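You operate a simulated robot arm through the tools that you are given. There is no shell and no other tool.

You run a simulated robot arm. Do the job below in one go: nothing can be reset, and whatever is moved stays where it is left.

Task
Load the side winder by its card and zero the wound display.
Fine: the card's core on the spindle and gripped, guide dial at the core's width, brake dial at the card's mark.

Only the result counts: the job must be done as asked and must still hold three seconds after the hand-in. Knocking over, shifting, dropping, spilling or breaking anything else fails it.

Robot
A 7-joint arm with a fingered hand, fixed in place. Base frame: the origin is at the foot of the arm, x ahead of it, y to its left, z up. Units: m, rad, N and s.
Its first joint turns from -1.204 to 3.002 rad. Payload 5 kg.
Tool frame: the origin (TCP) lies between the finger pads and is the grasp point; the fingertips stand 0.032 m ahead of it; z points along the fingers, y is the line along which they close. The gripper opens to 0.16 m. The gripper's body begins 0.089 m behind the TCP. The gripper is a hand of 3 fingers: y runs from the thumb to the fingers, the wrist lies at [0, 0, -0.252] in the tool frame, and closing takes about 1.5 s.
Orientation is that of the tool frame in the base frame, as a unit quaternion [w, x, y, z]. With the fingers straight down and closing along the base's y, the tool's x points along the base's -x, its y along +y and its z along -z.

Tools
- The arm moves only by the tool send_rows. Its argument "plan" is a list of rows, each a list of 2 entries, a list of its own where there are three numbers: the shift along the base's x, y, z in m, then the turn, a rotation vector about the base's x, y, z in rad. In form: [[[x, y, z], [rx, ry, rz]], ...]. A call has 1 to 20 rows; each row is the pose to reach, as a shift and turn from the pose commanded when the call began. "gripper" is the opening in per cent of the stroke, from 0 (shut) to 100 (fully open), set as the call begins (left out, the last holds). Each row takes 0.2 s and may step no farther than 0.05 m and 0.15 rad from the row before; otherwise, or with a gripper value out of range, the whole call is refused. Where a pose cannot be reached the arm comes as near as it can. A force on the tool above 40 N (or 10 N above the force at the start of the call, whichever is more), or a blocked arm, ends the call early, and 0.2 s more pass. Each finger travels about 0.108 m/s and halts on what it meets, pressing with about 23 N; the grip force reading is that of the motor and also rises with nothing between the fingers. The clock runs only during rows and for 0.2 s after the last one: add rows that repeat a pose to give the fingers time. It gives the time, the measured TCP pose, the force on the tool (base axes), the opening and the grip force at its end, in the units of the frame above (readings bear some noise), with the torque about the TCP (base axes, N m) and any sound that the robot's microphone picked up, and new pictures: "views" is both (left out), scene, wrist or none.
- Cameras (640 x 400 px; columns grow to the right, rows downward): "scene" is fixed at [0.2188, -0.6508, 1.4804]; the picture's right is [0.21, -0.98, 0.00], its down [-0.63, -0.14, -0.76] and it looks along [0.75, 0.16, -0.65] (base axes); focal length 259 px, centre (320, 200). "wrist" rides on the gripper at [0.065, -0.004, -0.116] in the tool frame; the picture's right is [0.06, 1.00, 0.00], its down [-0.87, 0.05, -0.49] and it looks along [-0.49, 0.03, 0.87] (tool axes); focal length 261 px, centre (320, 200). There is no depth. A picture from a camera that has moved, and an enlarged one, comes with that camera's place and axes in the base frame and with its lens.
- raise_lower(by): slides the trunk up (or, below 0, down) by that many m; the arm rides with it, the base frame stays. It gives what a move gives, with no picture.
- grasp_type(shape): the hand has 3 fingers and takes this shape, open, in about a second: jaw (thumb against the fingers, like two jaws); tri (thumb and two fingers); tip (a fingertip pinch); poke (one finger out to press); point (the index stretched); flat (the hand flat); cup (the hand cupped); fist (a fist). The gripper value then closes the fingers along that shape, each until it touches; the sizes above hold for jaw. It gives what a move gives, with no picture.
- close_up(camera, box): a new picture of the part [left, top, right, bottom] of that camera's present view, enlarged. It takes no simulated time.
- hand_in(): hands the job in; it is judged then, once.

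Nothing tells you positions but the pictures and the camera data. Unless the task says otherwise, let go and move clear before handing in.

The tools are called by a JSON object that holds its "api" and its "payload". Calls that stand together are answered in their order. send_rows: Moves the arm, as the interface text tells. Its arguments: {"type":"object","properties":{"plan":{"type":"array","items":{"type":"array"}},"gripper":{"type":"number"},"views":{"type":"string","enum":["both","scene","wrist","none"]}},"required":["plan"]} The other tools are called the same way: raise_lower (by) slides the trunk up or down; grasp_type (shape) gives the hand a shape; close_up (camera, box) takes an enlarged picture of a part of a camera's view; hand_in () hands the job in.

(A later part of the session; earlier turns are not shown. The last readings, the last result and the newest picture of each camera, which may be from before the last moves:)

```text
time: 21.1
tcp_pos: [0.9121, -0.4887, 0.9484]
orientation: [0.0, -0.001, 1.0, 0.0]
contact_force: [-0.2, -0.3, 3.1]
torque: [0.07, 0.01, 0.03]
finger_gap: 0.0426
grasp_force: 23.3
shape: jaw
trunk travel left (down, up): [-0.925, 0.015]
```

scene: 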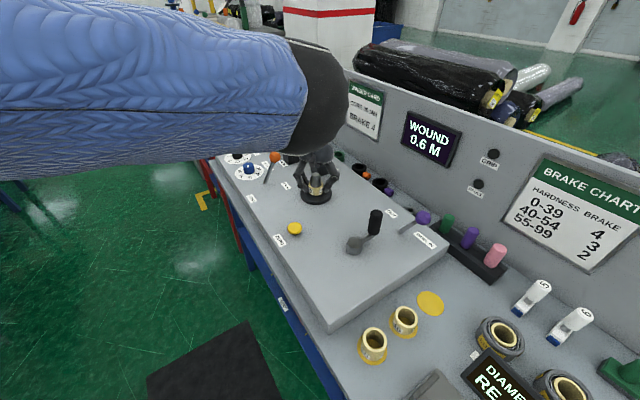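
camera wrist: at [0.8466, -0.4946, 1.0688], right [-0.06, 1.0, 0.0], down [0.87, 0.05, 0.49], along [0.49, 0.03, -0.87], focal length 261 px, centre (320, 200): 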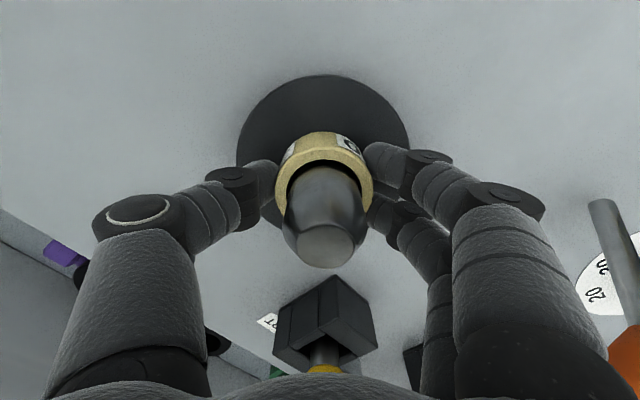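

{"api": "send_rows", "payload": {"plan": [[[0, 0, -0.002], [0, 0, 0]], [[0, 0, -0.002], [0, 0, 0]]]}}

{"api": "close_up", "payload": {"camera": "scene", "box": [270, 130, 360, 210]}}

{"api": "close_up", "payload": {"camera": "wrist", "box": [200, 80, 440, 280]}}

```text
time: 21.7
tcp_pos: [0.9113, -0.4901, 0.9469]
orientation: [0.001, 0.0, 1.0, 0.0]
contact_force: [2.0, -3.4, 12.7]
torque: [-0.03, -0.04, -0.03]
finger_gap: 0.043
grasp_force: 23.1
shape: jaw
trunk travel left (down, up): [-0.925, 0.015]
camera wrist: at [0.8473, -0.4945, 1.0634], right [-0.06, 1.0, 0.0], down [0.87, 0.05, 0.49], along [0.49, 0.03, -0.87], focal length 261 px, centre (320, 200)
```

scene: 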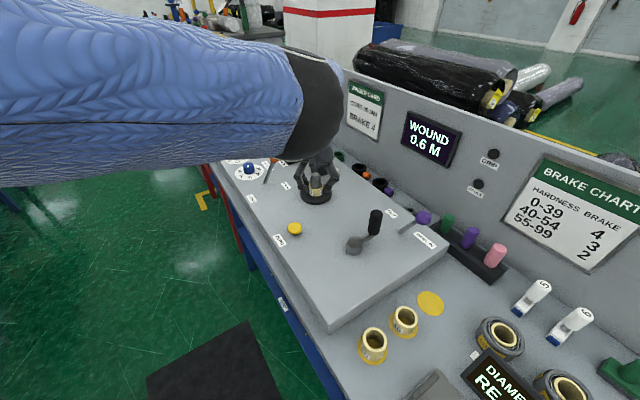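
wrist: 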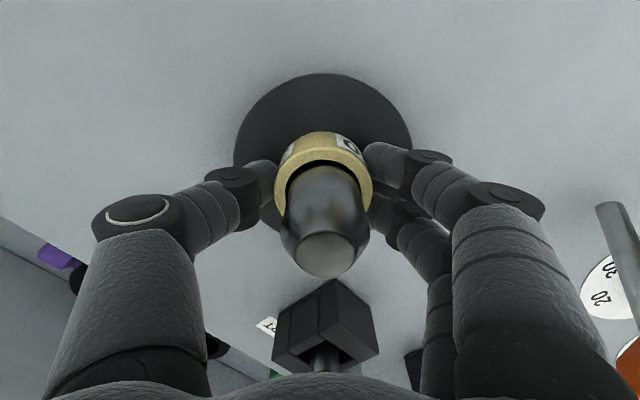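

```text
5.00 times, centred on (315, 170) of scene
camera zoom: at [0.2188, -0.6508, 1.4804], right [0.21, -0.98, 0.0], down [-0.63, -0.14, -0.76], along [0.75, 0.16, -0.65], focal length 1293 px, centre (345, 350)
```

zoom: 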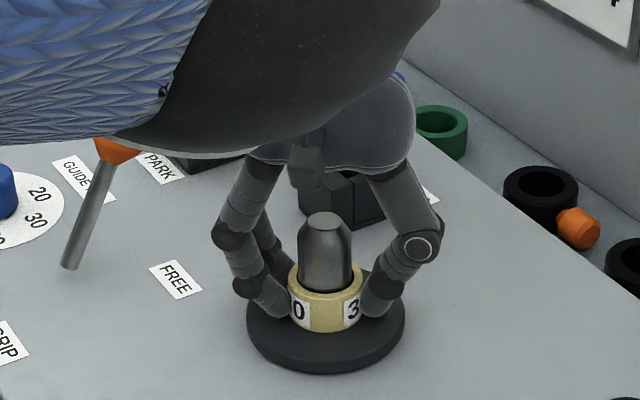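

```text
2.00 times, centred on (320, 180) of wrist
camera zoom: at [0.8473, -0.4945, 1.0634], right [-0.06, 1.0, 0.0], down [0.87, 0.05, 0.49], along [0.49, 0.03, -0.87], focal length 521 px, centre (320, 240)
```

zoom: 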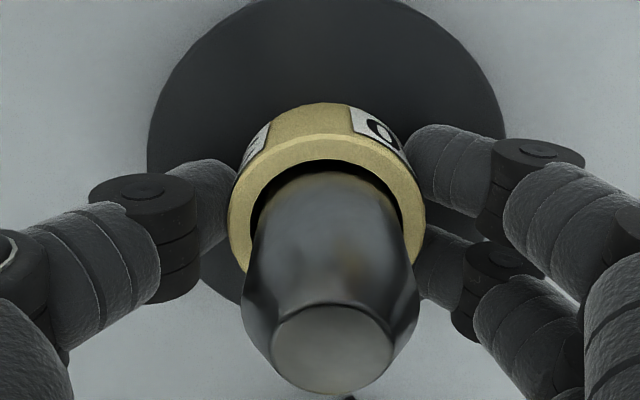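

The core is seated on the flange (about 13 N of push-back). I'll open the fingers and rise straight up.

{"api": "send_rows", "payload": {"plan": [[[0, 0, 0.001], [0, 0, 0]], [[0, 0, 0.001], [0, 0, 0]], [[0, 0, 0.001], [0, 0, 0]], [[0, 0, 0.001], [0, 0, 0]]], "gripper": 45, "views": "wrist"}}

```text
time: 22.7
tcp_pos: [0.9106, -0.4903, 0.9471]
orientation: [0.0, 0.0, 1.0, 0.0]
contact_force: [0.1, -2.5, 4.9]
torque: [0.17, 0.04, 0.03]
finger_gap: 0.0693
grasp_force: 0.1
shape: jaw
trunk travel left (down, up): [-0.925, 0.015]
camera wrist: at [0.847, -0.4948, 1.063], right [-0.06, 1.0, 0.0], down [0.87, 0.05, 0.49], along [0.49, 0.03, -0.87], focal length 261 px, centre (320, 200)
```

wrist: 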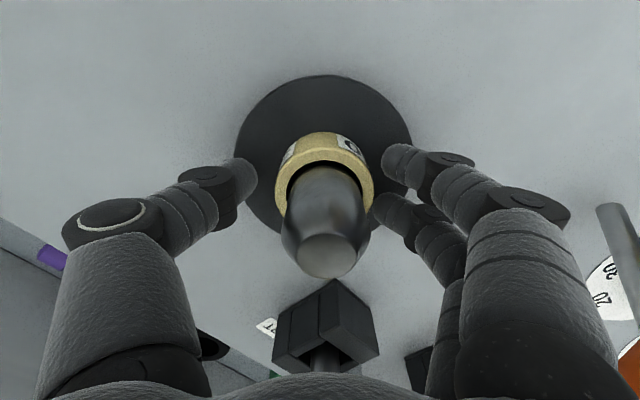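

{"api": "send_rows", "payload": {"plan": [[[0, 0, 0.01], [0, 0, 0]], [[0, 0, 0.035], [0, 0, 0]], [[0, 0, 0.07], [0, 0, 0]], [[0, 0, 0.11], [0, 0, 0]], [[0, 0, 0.15], [0, 0, 0]]]}}

{"api": "close_up", "payload": {"camera": "wrist", "box": [200, 50, 440, 250]}}

{"api": "close_up", "payload": {"camera": "scene", "box": [210, 110, 370, 240]}}

```text
time: 23.9
tcp_pos: [0.9123, -0.4892, 1.0963]
orientation: [0.0, 0.0, 1.0, 0.0]
contact_force: [-0.6, -0.2, -0.7]
torque: [-0.02, -0.06, 0.02]
finger_gap: 0.0713
grasp_force: 0.1
shape: jaw
trunk travel left (down, up): [-0.925, 0.015]
camera wrist: at [0.8474, -0.4938, 1.2127], right [-0.06, 1.0, 0.0], down [0.87, 0.05, 0.49], along [0.49, 0.03, -0.87], focal length 261 px, centre (320, 200)
```

scene: 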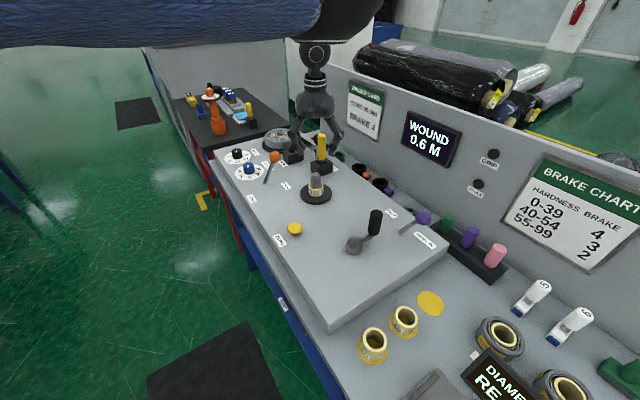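
wrist: 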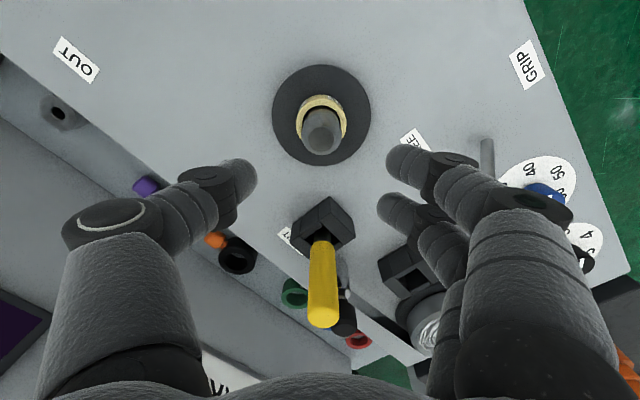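

```text
2.00 times, centred on (320, 150) of wrist
camera zoom: at [0.8474, -0.4938, 1.2127], right [-0.06, 1.0, 0.0], down [0.87, 0.05, 0.49], along [0.49, 0.03, -0.87], focal length 521 px, centre (320, 300)
```

zoom: 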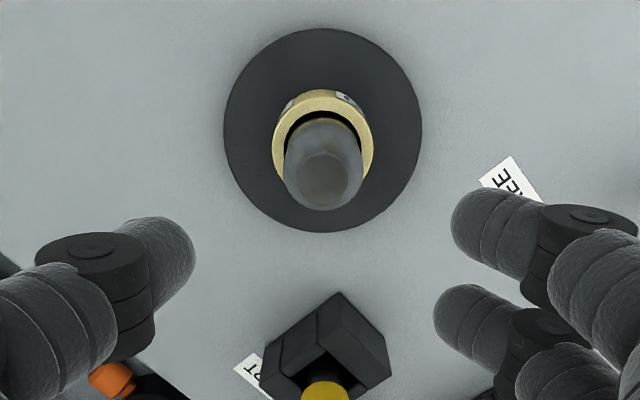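

```text
3.08 times, centred on (290, 175) of scene
camera zoom: at [0.2188, -0.6508, 1.4804], right [0.21, -0.98, 0.0], down [-0.63, -0.14, -0.76], along [0.75, 0.16, -0.65], focal length 796 px, centre (412, 277)
```

zoom: 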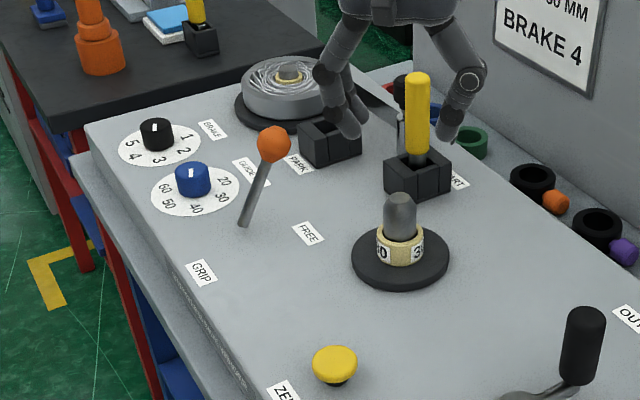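

The core is seated on the spindle. Next is the grip lever, which leans away from me toward FREE. I'll turn the hand to close across its swing direction and hover above the orange ball.

{"api": "send_rows", "payload": {"plan": [[[0, 0.02, 0.015], [0, 0, -0.13]], [[0, 0.05, 0.02], [0, 0, -0.26]], [[0.005, 0.085, 0.02], [0, 0, -0.39]], [[0.012, 0.115, 0.02], [0, 0, -0.52]], [[0.02, 0.14, 0.02], [0, 0, -0.65]], [[0.028, 0.16, 0.02], [0, 0, -0.78]], [[0.03, 0.165, 0.02], [0, 0, -0.82]], [[0.03, 0.165, 0.02], [0, 0, -0.82]]]}}

{"api": "close_up", "payload": {"camera": "wrist", "box": [200, 50, 440, 250]}}

{"api": "close_up", "payload": {"camera": "scene", "box": [210, 110, 370, 240]}}

```text
time: 25.7
tcp_pos: [0.9427, -0.3245, 1.1184]
orientation: [0.0, 0.399, 0.917, 0.0]
contact_force: [0.3, -0.2, 0.0]
torque: [-0.02, 0.02, 0.01]
finger_gap: 0.0715
grasp_force: 0.0
shape: jaw
trunk travel left (down, up): [-0.925, 0.015]
camera wrist: at [0.8961, -0.2805, 1.2331], right [0.69, 0.73, 0.0], down [0.63, -0.6, 0.49], along [0.36, -0.34, -0.87], focal length 261 px, centre (320, 200)
```

scene: 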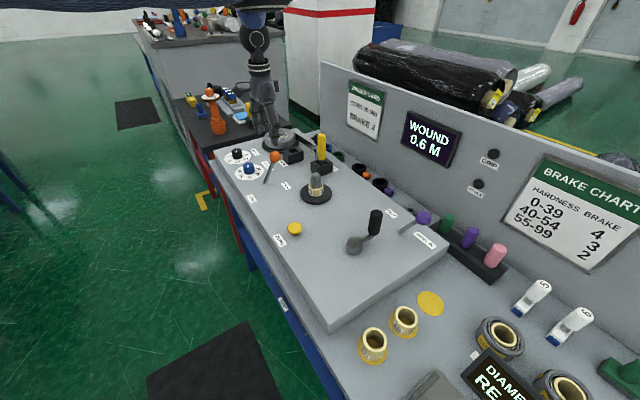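
wrist: 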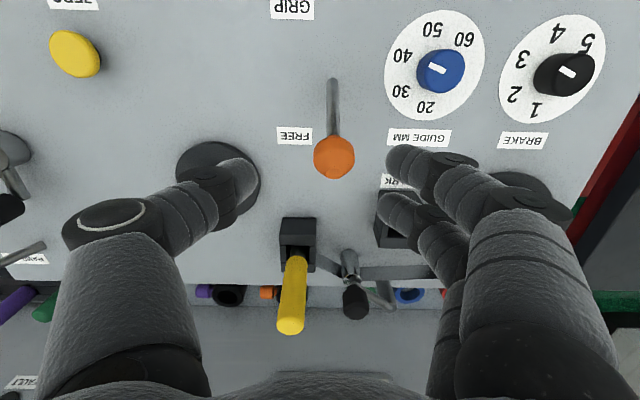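

```text
2.00 times, centred on (320, 150) of wrist
camera zoom: at [0.8961, -0.2805, 1.2331], right [0.69, 0.73, 0.0], down [0.63, -0.6, 0.49], along [0.36, -0.34, -0.87], focal length 521 px, centre (320, 300)
```

zoom: 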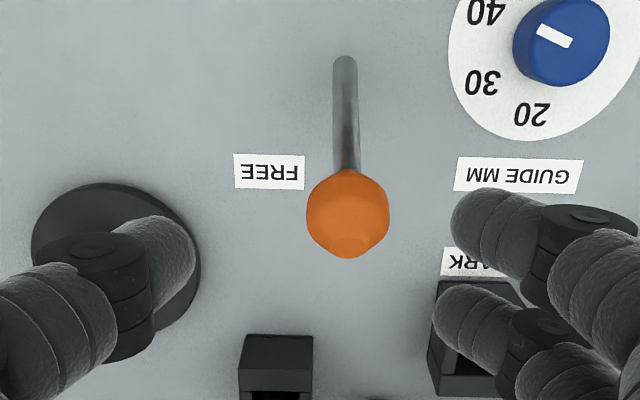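

```text
3.08 times, centred on (290, 175) of scene
camera zoom: at [0.2188, -0.6508, 1.4804], right [0.21, -0.98, 0.0], down [-0.63, -0.14, -0.76], along [0.75, 0.16, -0.65], focal length 796 px, centre (412, 277)
```

zoom: 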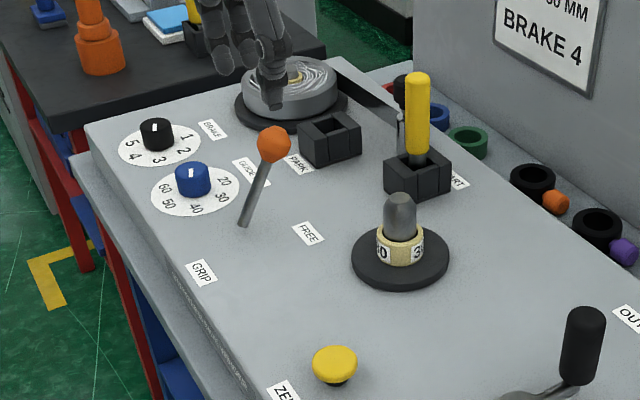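

The ball is at about (0.962, -0.327, 1.009) and its base near (0.928, -0.291). Its swing is along the hand's x direction. I'll centre over the ball, descend around it and look.

{"api": "send_rows", "payload": {"plan": [[[0.01, -0.001, 0], [0, 0, 0]], [[0.019, -0.003, 0], [0, 0, 0]], [[0.019, -0.003, -0.03], [0, 0, 0]], [[0.019, -0.003, -0.06], [0, 0, 0]], [[0.019, -0.003, -0.09], [0, 0, 0]], [[0.019, -0.003, -0.11], [0, 0, 0]]]}}

{"api": "close_up", "payload": {"camera": "wrist", "box": [200, 100, 440, 300]}}

{"api": "close_up", "payload": {"camera": "scene", "box": [210, 110, 330, 210]}}

```text
time: 27.1
tcp_pos: [0.9627, -0.3286, 1.0062]
orientation: [0.0, 0.399, 0.917, 0.0]
contact_force: [0.0, -0.5, 0.2]
torque: [0.0, -0.01, 0.01]
finger_gap: 0.0715
grasp_force: 0.1
shape: jaw
trunk travel left (down, up): [-0.925, 0.015]
camera wrist: at [0.9155, -0.2841, 1.122], right [0.69, 0.73, 0.0], down [0.63, -0.6, 0.49], along [0.36, -0.34, -0.87], focal length 261 px, centre (320, 200)
```

scene: 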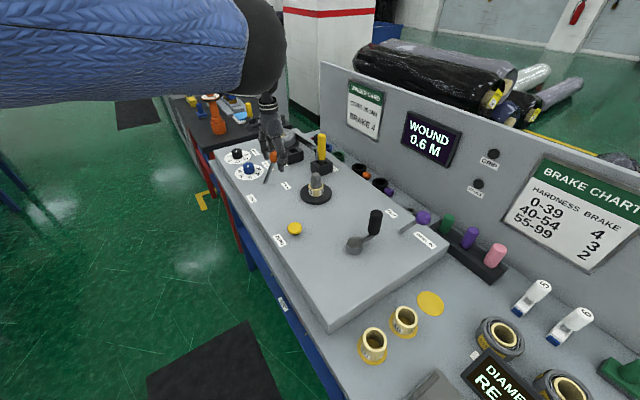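
wrist: 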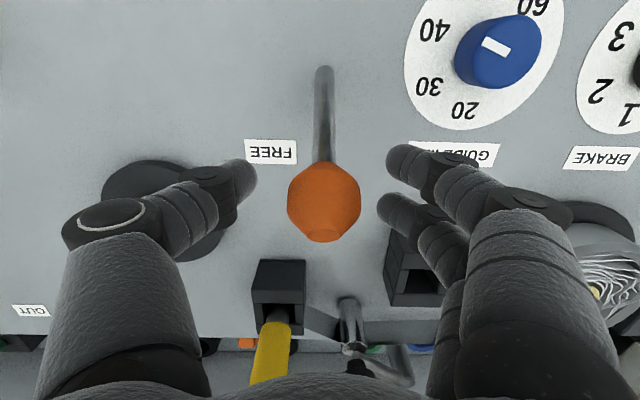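

```text
2.00 times, centred on (320, 200) of wrist
camera zoom: at [0.9155, -0.2841, 1.122], right [0.69, 0.73, 0.0], down [0.63, -0.6, 0.49], along [0.36, -0.34, -0.87], focal length 521 px, centre (320, 200)
```

zoom: 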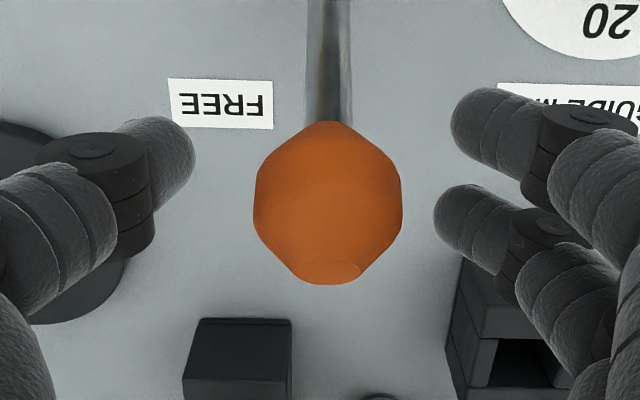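

```text
4.00 times, centred on (270, 160) of scene
camera zoom: at [0.2188, -0.6508, 1.4804], right [0.21, -0.98, 0.0], down [-0.63, -0.14, -0.76], along [0.75, 0.16, -0.65], focal length 1035 px, centre (520, 360)
```

zoom: 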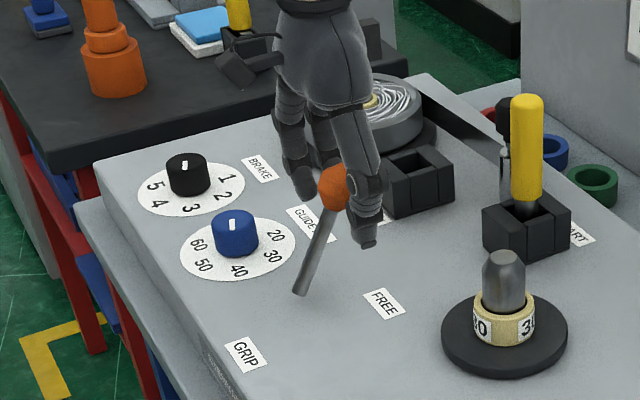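

The ball is centred between the thumb and fingers. Closing on it now.

{"api": "send_rows", "payload": {"plan": [[[0, 0, 0], [0, 0, 0]], [[0, 0, 0], [0, 0, 0]], [[0, 0, 0], [0, 0, 0]], [[0, 0, 0], [0, 0, 0]]], "gripper": 0, "views": "wrist"}}

```text
time: 28.1
tcp_pos: [0.9608, -0.3269, 1.0062]
orientation: [-0.001, 0.398, 0.917, 0.0]
contact_force: [-3.6, 1.8, -7.2]
torque: [0.23, -0.1, -0.02]
finger_gap: 0.0127
grasp_force: 22.7
shape: jaw
trunk travel left (down, up): [-0.925, 0.015]
camera wrist: at [0.9148, -0.2836, 1.1215], right [0.69, 0.73, 0.0], down [0.63, -0.6, 0.49], along [0.36, -0.34, -0.87], focal length 261 px, centre (320, 200)
```

wrist: 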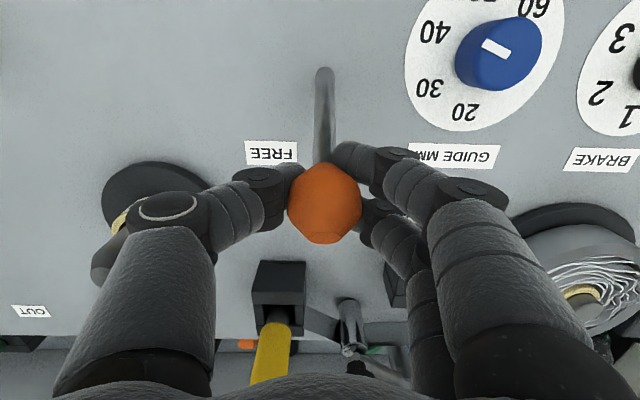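

Fingers are wrapped around the ball's neck. I'll pull it back toward GRIP along its arc, the first half first.

{"api": "send_rows", "payload": {"plan": [[[-0.0065, 0.007, 0.004], [0, 0, 0]], [[-0.0133, 0.0143, 0.007], [0, 0, 0]], [[-0.0201, 0.0216, 0.009], [0, 0, 0]], [[-0.0271, 0.0291, 0.0105], [0, 0, 0]], [[-0.0341, 0.0366, 0.011], [0, 0, 0]]]}}

{"api": "close_up", "payload": {"camera": "scene", "box": [210, 110, 330, 210]}}

```text
time: 29.3
tcp_pos: [0.9272, -0.2926, 1.0174]
orientation: [-0.001, 0.399, 0.917, 0.0]
contact_force: [-7.2, -12.0, -1.7]
torque: [-0.18, -0.15, -0.11]
finger_gap: 0.0112
grasp_force: 22.7
shape: jaw
trunk travel left (down, up): [-0.925, 0.015]
camera wrist: at [0.8803, -0.2483, 1.1333], right [0.69, 0.73, 0.0], down [0.63, -0.6, 0.49], along [0.36, -0.34, -0.87], focal length 261 px, centre (320, 200)
```

scene: 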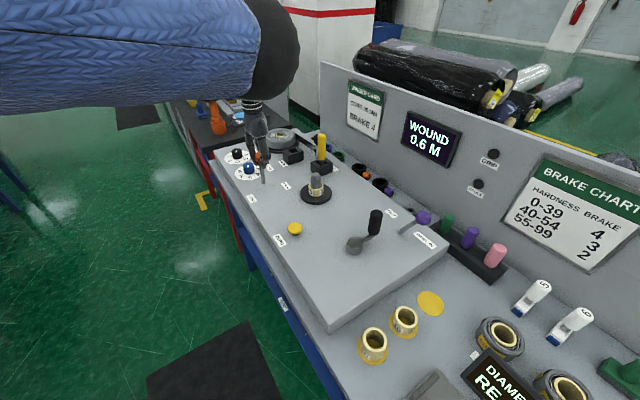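
wrist: 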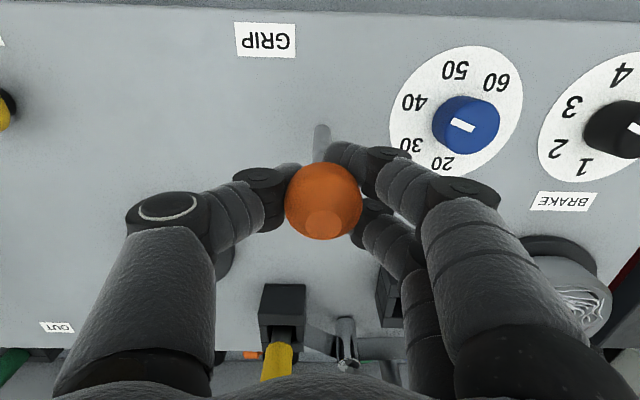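

```text
4.00 times, centred on (270, 160) of scene
camera zoom: at [0.2188, -0.6508, 1.4804], right [0.21, -0.98, 0.0], down [-0.63, -0.14, -0.76], along [0.75, 0.16, -0.65], focal length 1035 px, centre (520, 360)
```

zoom: 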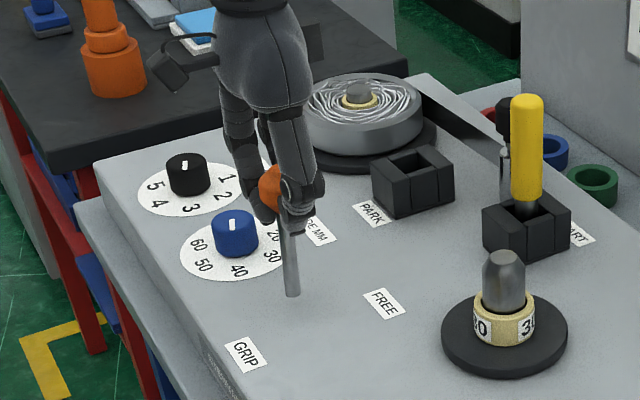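

The lever is now vertical. The side force of about 14 N shows the swing plane is slightly rotated from my path. I'll correct for that and continue toward GRIP.

{"api": "send_rows", "payload": {"plan": [[[-0.0019, -0.0019, 0], [0, 0, 0]], [[-0.0093, 0.0052, -0.0004], [0, 0, 0]], [[-0.0167, 0.0123, -0.0018], [0, 0, 0]], [[-0.0239, 0.0193, -0.004], [0, 0, 0]]]}}

{"api": "close_up", "payload": {"camera": "scene", "box": [210, 110, 330, 210]}}

{"api": "close_up", "payload": {"camera": "scene", "box": [460, 130, 520, 200]}}

```text
time: 30.3
tcp_pos: [0.9041, -0.2726, 1.0144]
orientation: [0.0, 0.399, 0.917, 0.0]
contact_force: [1.1, -9.5, -5.3]
torque: [-0.33, -0.37, -0.04]
finger_gap: 0.0091
grasp_force: 22.8
shape: jaw
trunk travel left (down, up): [-0.925, 0.015]
camera wrist: at [0.8572, -0.2289, 1.1294], right [0.69, 0.73, 0.0], down [0.63, -0.6, 0.49], along [0.36, -0.34, -0.87], focal length 261 px, centre (320, 200)
```

scene: 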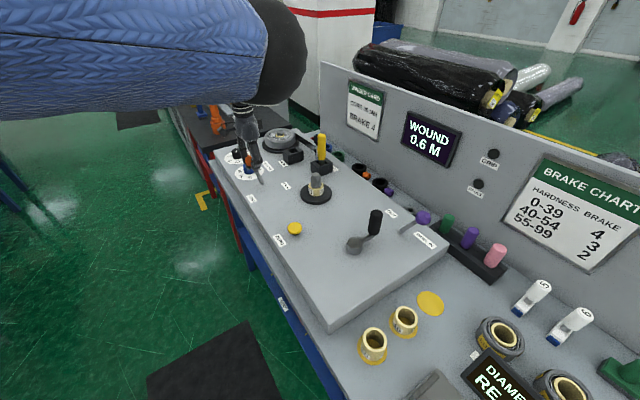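
wrist: 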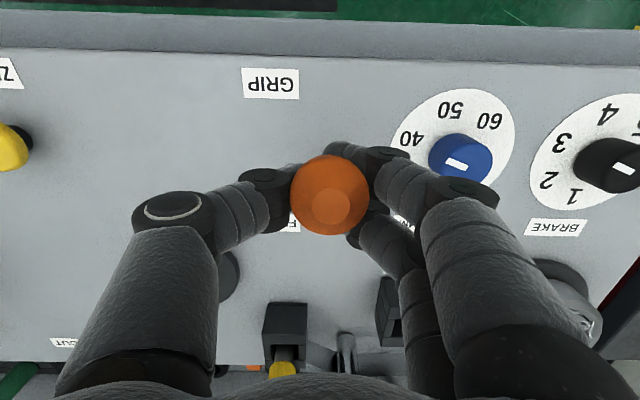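

```text
4.00 times, centred on (270, 160) of scene
camera zoom: at [0.2188, -0.6508, 1.4804], right [0.21, -0.98, 0.0], down [-0.63, -0.14, -0.76], along [0.75, 0.16, -0.65], focal length 1035 px, centre (520, 360)
```

zoom: 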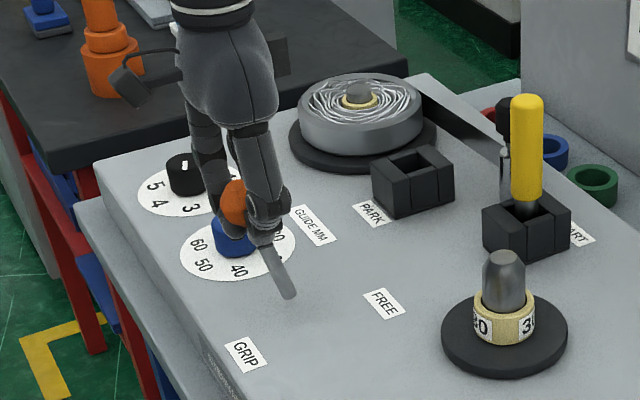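

```text
5.71 times, centred on (490, 165) of scene
camera zoom: at [0.2188, -0.6508, 1.4804], right [0.21, -0.98, 0.0], down [-0.63, -0.14, -0.76], along [0.75, 0.16, -0.65], focal length 1478 px, centre (-651, 400)
```

zoom: 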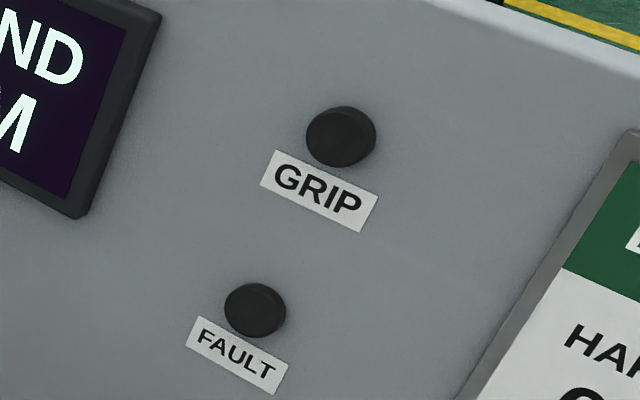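

{"api": "send_rows", "payload": {"plan": [[[-0.0078, 0.0061, -0.003], [0, 0, 0]], [[-0.0147, 0.0128, -0.007], [0, 0, 0]], [[-0.0187, 0.0165, -0.01], [0, 0, 0]]]}}

{"api": "close_up", "payload": {"camera": "scene", "box": [210, 110, 330, 210]}}

{"api": "close_up", "payload": {"camera": "scene", "box": [400, 100, 520, 200]}}

```text
time: 31.1
tcp_pos: [0.8866, -0.2576, 1.0045]
orientation: [0.001, 0.399, 0.917, 0.001]
contact_force: [22.0, -17.2, -0.1]
torque: [-1.32, -1.23, 0.32]
finger_gap: 0.0093
grasp_force: 22.5
shape: jaw
trunk travel left (down, up): [-0.925, 0.015]
camera wrist: at [0.8401, -0.2132, 1.1195], right [0.69, 0.73, 0.0], down [0.63, -0.6, 0.49], along [0.36, -0.34, -0.87], focal length 261 px, centre (320, 200)
```

scene: 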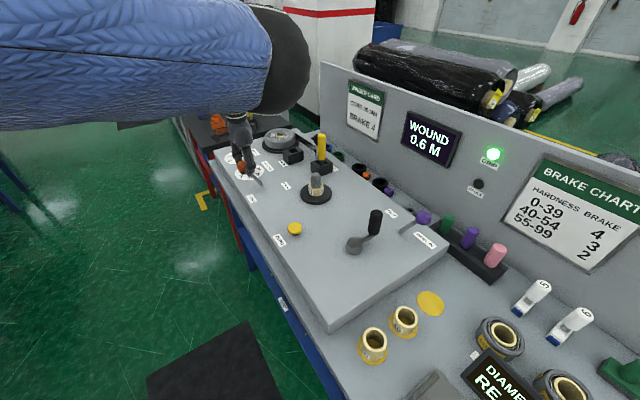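
wrist: 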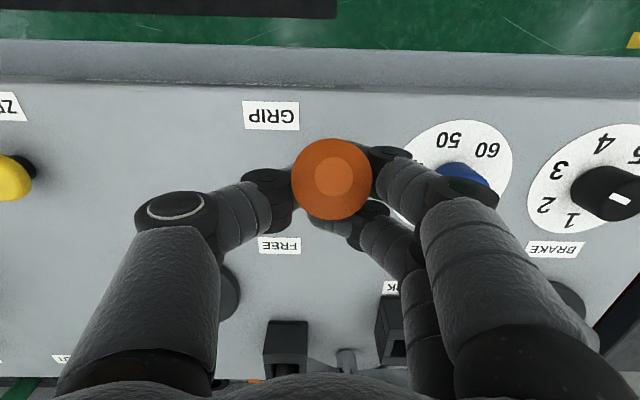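

```text
4.00 times, centred on (270, 160) of scene
camera zoom: at [0.2188, -0.6508, 1.4804], right [0.21, -0.98, 0.0], down [-0.63, -0.14, -0.76], along [0.75, 0.16, -0.65], focal length 1035 px, centre (520, 360)
```

zoom: 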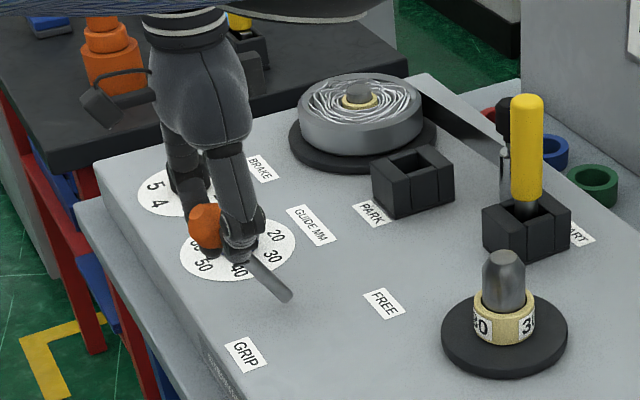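

```text
4.00 times, centred on (460, 150) of scene
camera zoom: at [0.2188, -0.6508, 1.4804], right [0.21, -0.98, 0.0], down [-0.63, -0.14, -0.76], along [0.75, 0.16, -0.65], focal length 1035 px, centre (-240, 400)
```

zoom: 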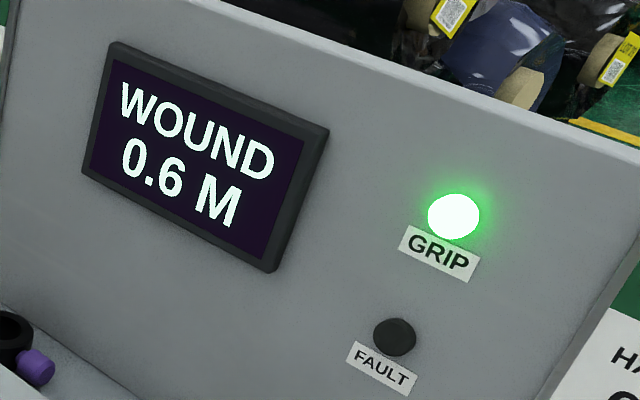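

The GRIP lamp is green and the lever is at its stop. I'll relax the pull slightly, open the fingers and lift away.

{"api": "send_rows", "payload": {"plan": [[[0.002, -0.002, 0.001], [0, 0, 0]], [[0.003, -0.003, 0.001], [0, 0, 0]], [[0.003, -0.003, 0.001], [0, 0, 0]]], "views": "none"}}

{"api": "send_rows", "payload": {"plan": [[[0, 0, 0], [0, 0, 0]], [[0, 0, 0], [0, 0, 0]], [[0, 0, 0], [0, 0, 0]], [[0, 0, 0], [0, 0, 0]]], "gripper": 45, "views": "none"}}

{"api": "send_rows", "payload": {"plan": [[[0, 0, 0.02], [0, 0, 0]], [[0, 0, 0.05], [0, 0, 0]], [[0, 0, 0.09], [0, 0, 0]], [[0, 0, 0.12], [0, 0, 0]]]}}

{"api": "close_up", "payload": {"camera": "scene", "box": [210, 110, 330, 210]}}

{"api": "close_up", "payload": {"camera": "wrist", "box": [320, 20, 640, 220]}}

```text
time: 31.9
tcp_pos: [0.8878, -0.2583, 1.0038]
orientation: [0.0, 0.398, 0.917, 0.001]
contact_force: [7.1, -6.1, -5.0]
torque: [-0.96, -0.77, 0.38]
finger_gap: 0.0087
grasp_force: 22.6
shape: jaw
trunk travel left (down, up): [-0.925, 0.015]
```

```text
time: 32.9
tcp_pos: [0.8871, -0.2579, 1.005]
orientation: [0.0, 0.398, 0.917, 0.0]
contact_force: [0.2, -0.7, 0.7]
torque: [-0.02, -0.01, -0.03]
finger_gap: 0.0711
grasp_force: 0.0
shape: jaw
trunk travel left (down, up): [-0.925, 0.015]
```

```text
time: 33.9
tcp_pos: [0.886, -0.2593, 1.127]
orientation: [0.0, 0.398, 0.917, -0.001]
contact_force: [-0.4, 0.9, 0.8]
torque: [-0.03, -0.04, 0.02]
finger_gap: 0.0716
grasp_force: 0.1
shape: jaw
trunk travel left (down, up): [-0.925, 0.015]
camera wrist: at [0.8383, -0.2144, 1.2434], right [0.69, 0.73, 0.0], down [0.63, -0.6, 0.49], along [0.36, -0.34, -0.87], focal length 261 px, centre (320, 200)
```

scene: 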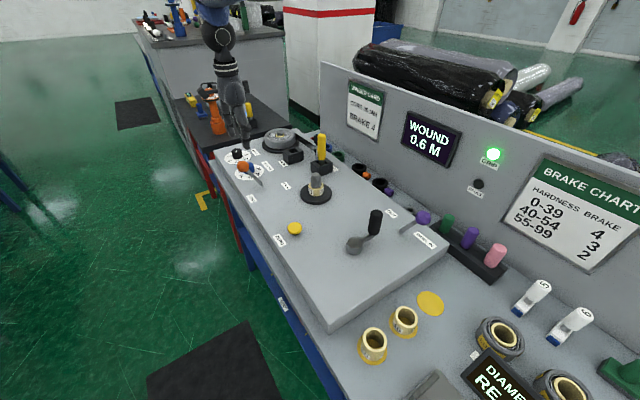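
wrist: 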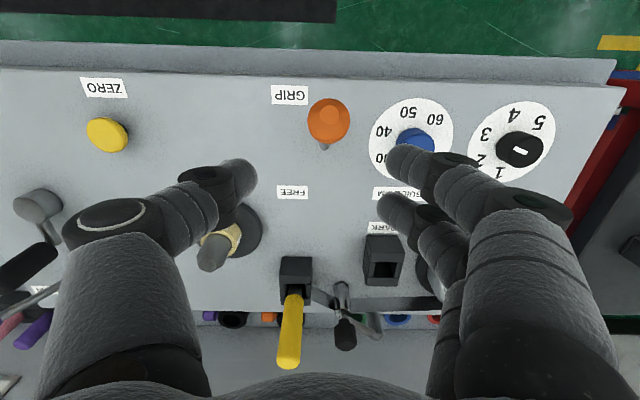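

```text
4.00 times, centred on (270, 160) of scene
camera zoom: at [0.2188, -0.6508, 1.4804], right [0.21, -0.98, 0.0], down [-0.63, -0.14, -0.76], along [0.75, 0.16, -0.65], focal length 1035 px, centre (520, 360)
```

zoom: 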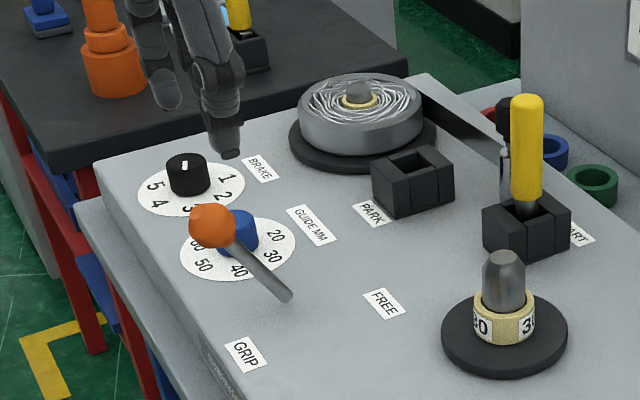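

```text
2.00 times, centred on (480, 120) of wrist
camera zoom: at [0.8383, -0.2144, 1.2434], right [0.69, 0.73, 0.0], down [0.63, -0.6, 0.49], along [0.36, -0.34, -0.87], focal length 521 px, centre (0, 360)
```

zoom: 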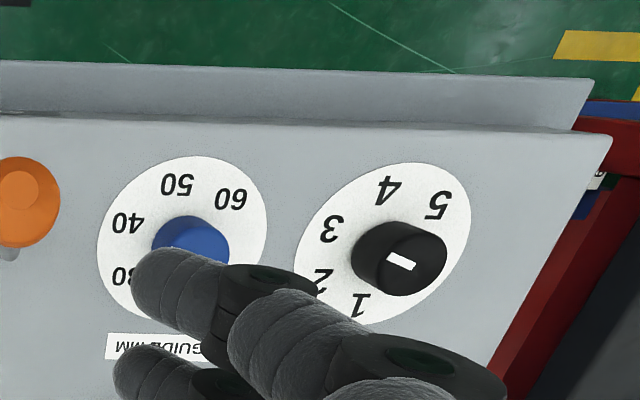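

{"api": "close_up", "payload": {"camera": "scene", "box": [215, 140, 275, 190]}}

{"api": "close_up", "payload": {"camera": "wrist", "box": [450, 90, 570, 190]}}

```text
8.00 times, centred on (245, 165) of scene
camera zoom: at [0.2188, -0.6508, 1.4804], right [0.21, -0.98, 0.0], down [-0.63, -0.14, -0.76], along [0.75, 0.16, -0.65], focal length 2069 px, centre (920, 480)
```

zoom: 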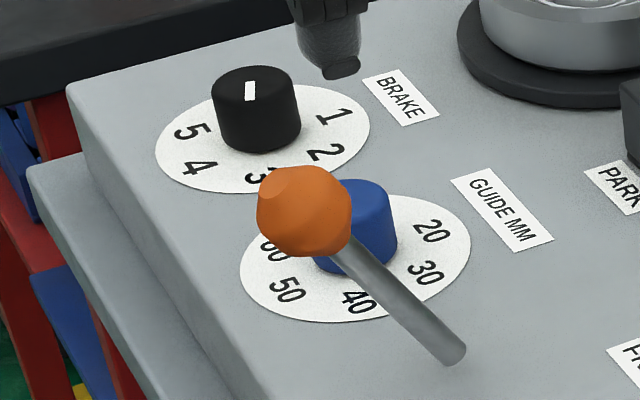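

```text
4.00 times, centred on (510, 140) of wrist
camera zoom: at [0.8383, -0.2144, 1.2434], right [0.69, 0.73, 0.0], down [0.63, -0.6, 0.49], along [0.36, -0.34, -0.87], focal length 1043 px, centre (-440, 440)
```

zoom: 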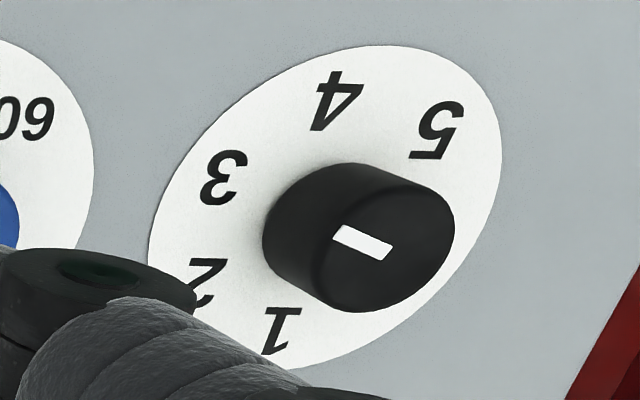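

The lever stays at GRIP and the lamp is green. The guide dial is at about (0.996, -0.197) and reads near 40. The brake dial is at about (1.091, -0.099) and reads 3. I'll do the brake dial first, starting with a reach check above it with the hand turned back.

{"api": "send_rows", "payload": {"plan": [[[0.01, 0.01, 0.0], [0, 0, 0.13]], [[0.03, 0.03, 0.0], [0, 0, 0.26]], [[0.05, 0.05, 0.0], [0, 0, 0.39]], [[0.07, 0.07, 0.0], [0, 0, 0.52]], [[0.09, 0.09, -0.01], [0, 0, 0.65]], [[0.11, 0.105, -0.02], [0, 0, 0.78]], [[0.135, 0.12, -0.03], [0, 0, 0.91]], [[0.16, 0.135, -0.04], [0, 0, 1.04]], [[0.185, 0.15, -0.05], [0, 0, 1.17]], [[0.204, 0.159, -0.06], [0, 0, 1.22]]]}}

{"api": "close_up", "payload": {"camera": "wrist", "box": [200, 20, 440, 220]}}

```text
time: 36.1
tcp_pos: [1.0597, -0.0865, 1.067]
orientation: [0.0, -0.2, 0.98, 0.004]
contact_force: [-0.5, -0.3, -1.3]
torque: [0.05, -0.01, 0.01]
finger_gap: 0.0721
grasp_force: 0.1
shape: jaw
out of reach, approached as far as the arm can: row 10
trunk travel left (down, up): [-0.925, 0.015]
camera wrist: at [1.002, -0.1173, 1.1834], right [-0.45, 0.89, 0.01], down [0.78, 0.39, 0.49], along [0.44, 0.23, -0.87], focal length 261 px, centre (320, 200)
```

scene: 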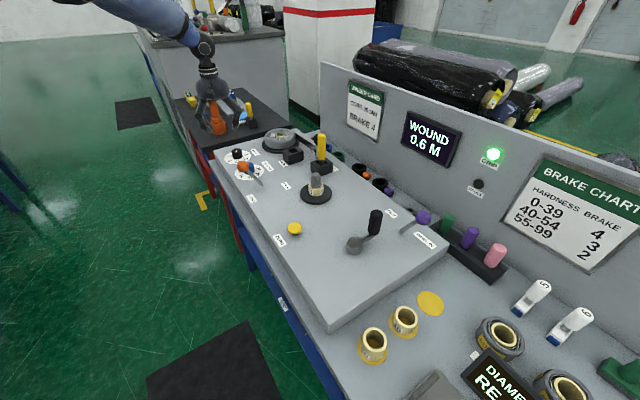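
wrist: 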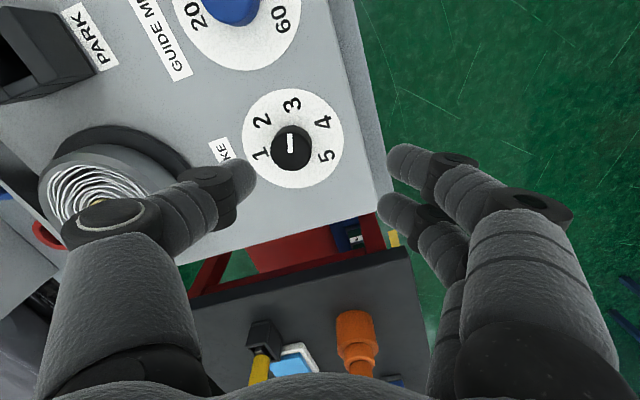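

```text
2.00 times, centred on (320, 120) of wrist
camera zoom: at [1.002, -0.1173, 1.1834], right [-0.45, 0.89, 0.01], down [0.78, 0.39, 0.49], along [0.44, 0.23, -0.87], focal length 521 px, centre (320, 360)
```

zoom: 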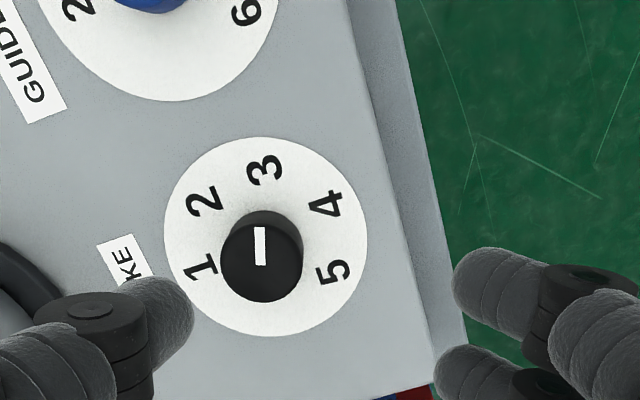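

I get within about 3 cm of being over the brake dial with the hand vertical. The pointer is clearly at 3. I'll go a little lower and see whether reach improves.

{"api": "send_rows", "payload": {"plan": [[[0, 0, -0.02], [0, 0, 0]], [[0, 0, -0.04], [0, 0, 0]], [[0, 0, -0.05], [0, 0, 0]]]}}

```text
time: 36.9
tcp_pos: [1.0596, -0.0816, 1.0181]
orientation: [0.0, -0.199, 0.98, 0.0]
contact_force: [0.9, 1.3, 0.7]
torque: [-0.01, 0.03, 0.03]
finger_gap: 0.0722
grasp_force: 0.1
shape: jaw
trunk travel left (down, up): [-0.925, 0.015]
camera wrist: at [1.0009, -0.1117, 1.1345], right [-0.45, 0.89, 0.0], down [0.78, 0.39, 0.49], along [0.44, 0.22, -0.87], focal length 261 px, centre (320, 200)
```

scene: 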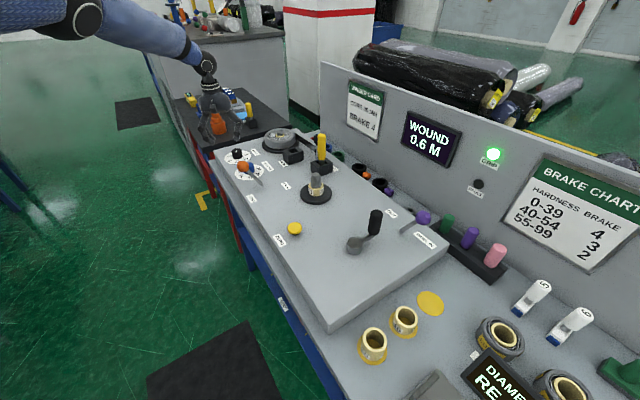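
wrist: 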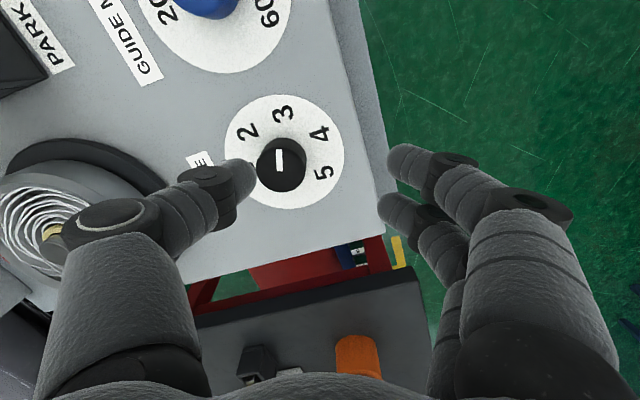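

{"api": "send_rows", "payload": {"plan": [[[0.015, -0.01, -0.01], [0, 0, 0]], [[0.03, -0.022, -0.02], [0, 0, 0]], [[0.03, -0.022, -0.03], [0, 0, 0]]]}}

{"api": "close_up", "payload": {"camera": "wrist", "box": [200, 60, 440, 260]}}

```text
time: 37.7
tcp_pos: [1.0609, -0.0924, 1.002]
orientation: [0.0, -0.198, 0.98, 0.001]
contact_force: [1.2, -0.3, 0.3]
torque: [-0.01, -0.02, -0.01]
finger_gap: 0.0718
grasp_force: 0.1
shape: jaw
out of reach, approached as far as the arm can: row 1, 2, 3
trunk travel left (down, up): [-0.925, 0.015]
camera wrist: at [1.0036, -0.1239, 1.1173], right [-0.45, 0.89, 0.0], down [0.78, 0.39, 0.49], along [0.44, 0.22, -0.87], focal length 261 px, centre (320, 200)
```

scene: 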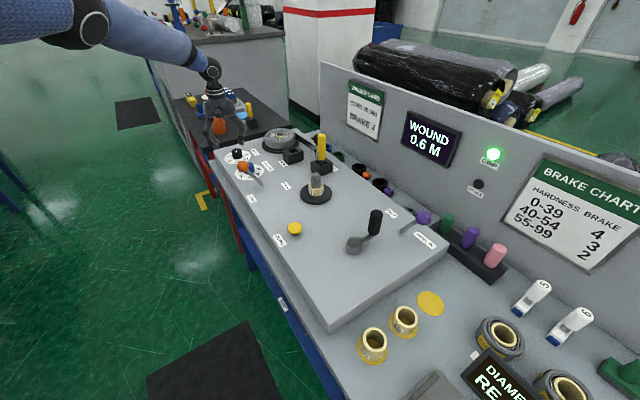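
wrist: 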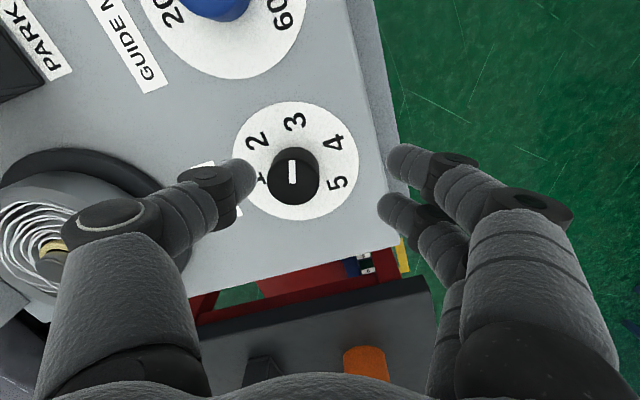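

```text
2.00 times, centred on (320, 160) of wrist
camera zoom: at [1.0036, -0.1239, 1.1173], right [-0.45, 0.89, 0.0], down [0.78, 0.39, 0.49], along [0.44, 0.22, -0.87], focal length 521 px, centre (320, 280)
```

zoom: 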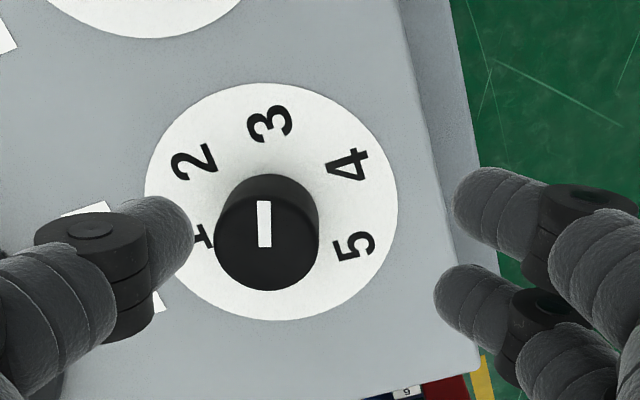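

The vertical-hand limit is about 1.065 m, so I'll lean the hand outward about 0.22 rad around its closing axis. That gains roughly 5 cm of reach. Then I'll move over the brake knob.

{"api": "send_rows", "payload": {"plan": [[[0, 0, 0.0], [0.0431, -0.1012, 0]], [[0, 0, 0.0], [0.0862, -0.2024, 0]], [[0, 0, 0.0], [0.0862, -0.2024, 0]]], "views": "none"}}

```text
time: 38.5
tcp_pos: [1.0609, -0.093, 1.0027]
orientation: [0.108, -0.197, 0.974, 0.022]
contact_force: [-0.3, 0.3, -0.3]
torque: [0.01, 0.01, 0.01]
finger_gap: 0.0718
grasp_force: 0.0
shape: jaw
trunk travel left (down, up): [-0.925, 0.015]
```

{"api": "send_rows", "payload": {"plan": [[[0.012, -0.007, 0.0], [0, 0, 0]], [[0.0236, -0.0135, -0.01], [0, 0, 0]], [[0.0236, -0.0135, -0.02], [0, 0, 0]]]}}

{"api": "close_up", "payload": {"camera": "wrist", "box": [200, 80, 440, 280]}}

{"api": "close_up", "payload": {"camera": "scene", "box": [200, 120, 290, 190]}}

```text
time: 39.3
tcp_pos: [1.0834, -0.1087, 0.9812]
orientation: [0.107, -0.198, 0.974, 0.022]
contact_force: [0.1, 0.1, 0.0]
torque: [0.0, 0.05, 0.03]
finger_gap: 0.0723
grasp_force: 0.0
shape: jaw
trunk travel left (down, up): [-0.925, 0.015]
camera wrist: at [1.0045, -0.1473, 1.0806], right [-0.44, 0.9, -0.01], down [0.66, 0.34, 0.67], along [0.6, 0.29, -0.74], focal length 261 px, centre (320, 200)
```

scene: 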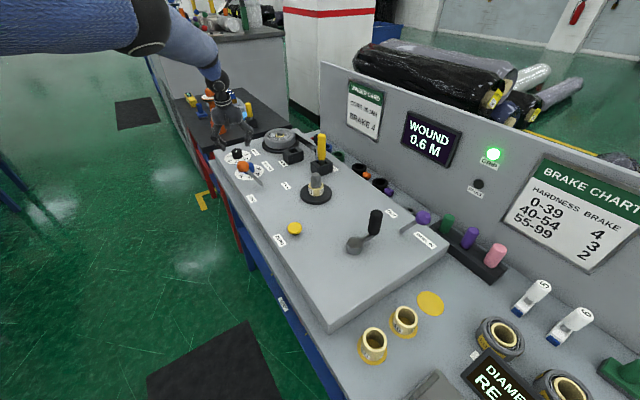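
wrist: 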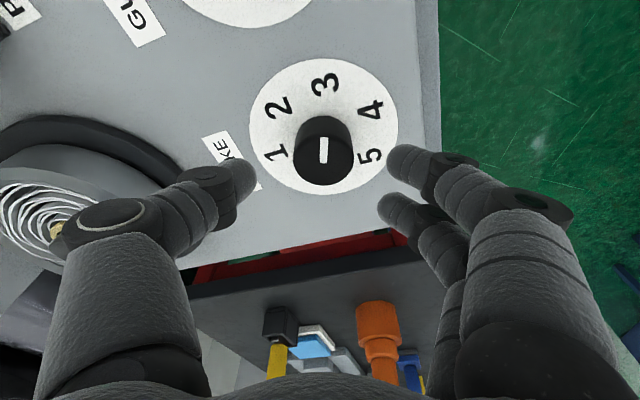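

```text
2.00 times, centred on (320, 180) of wrist
camera zoom: at [1.0045, -0.1473, 1.0806], right [-0.44, 0.9, -0.01], down [0.66, 0.34, 0.67], along [0.6, 0.29, -0.74], focal length 521 px, centre (320, 240)
```

zoom: 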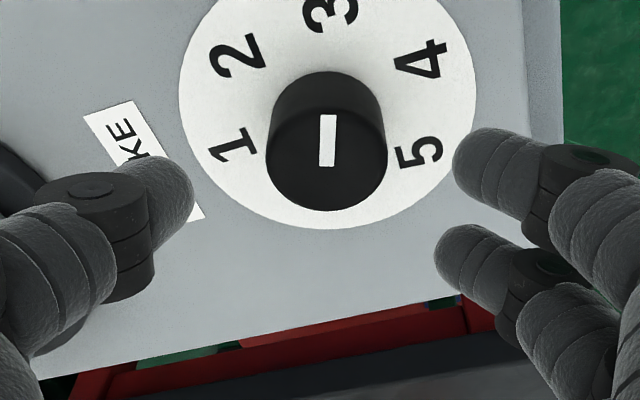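

```text
5.71 times, centred on (245, 155) of scene
camera zoom: at [0.2188, -0.6508, 1.4804], right [0.21, -0.98, 0.0], down [-0.63, -0.14, -0.76], along [0.75, 0.16, -0.65], focal length 1478 px, centre (749, 457)
```

zoom: 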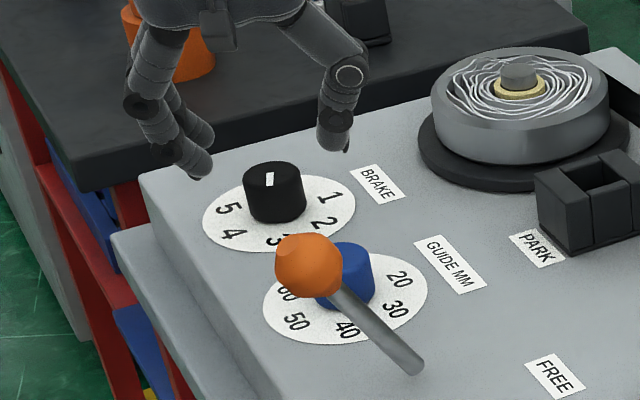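

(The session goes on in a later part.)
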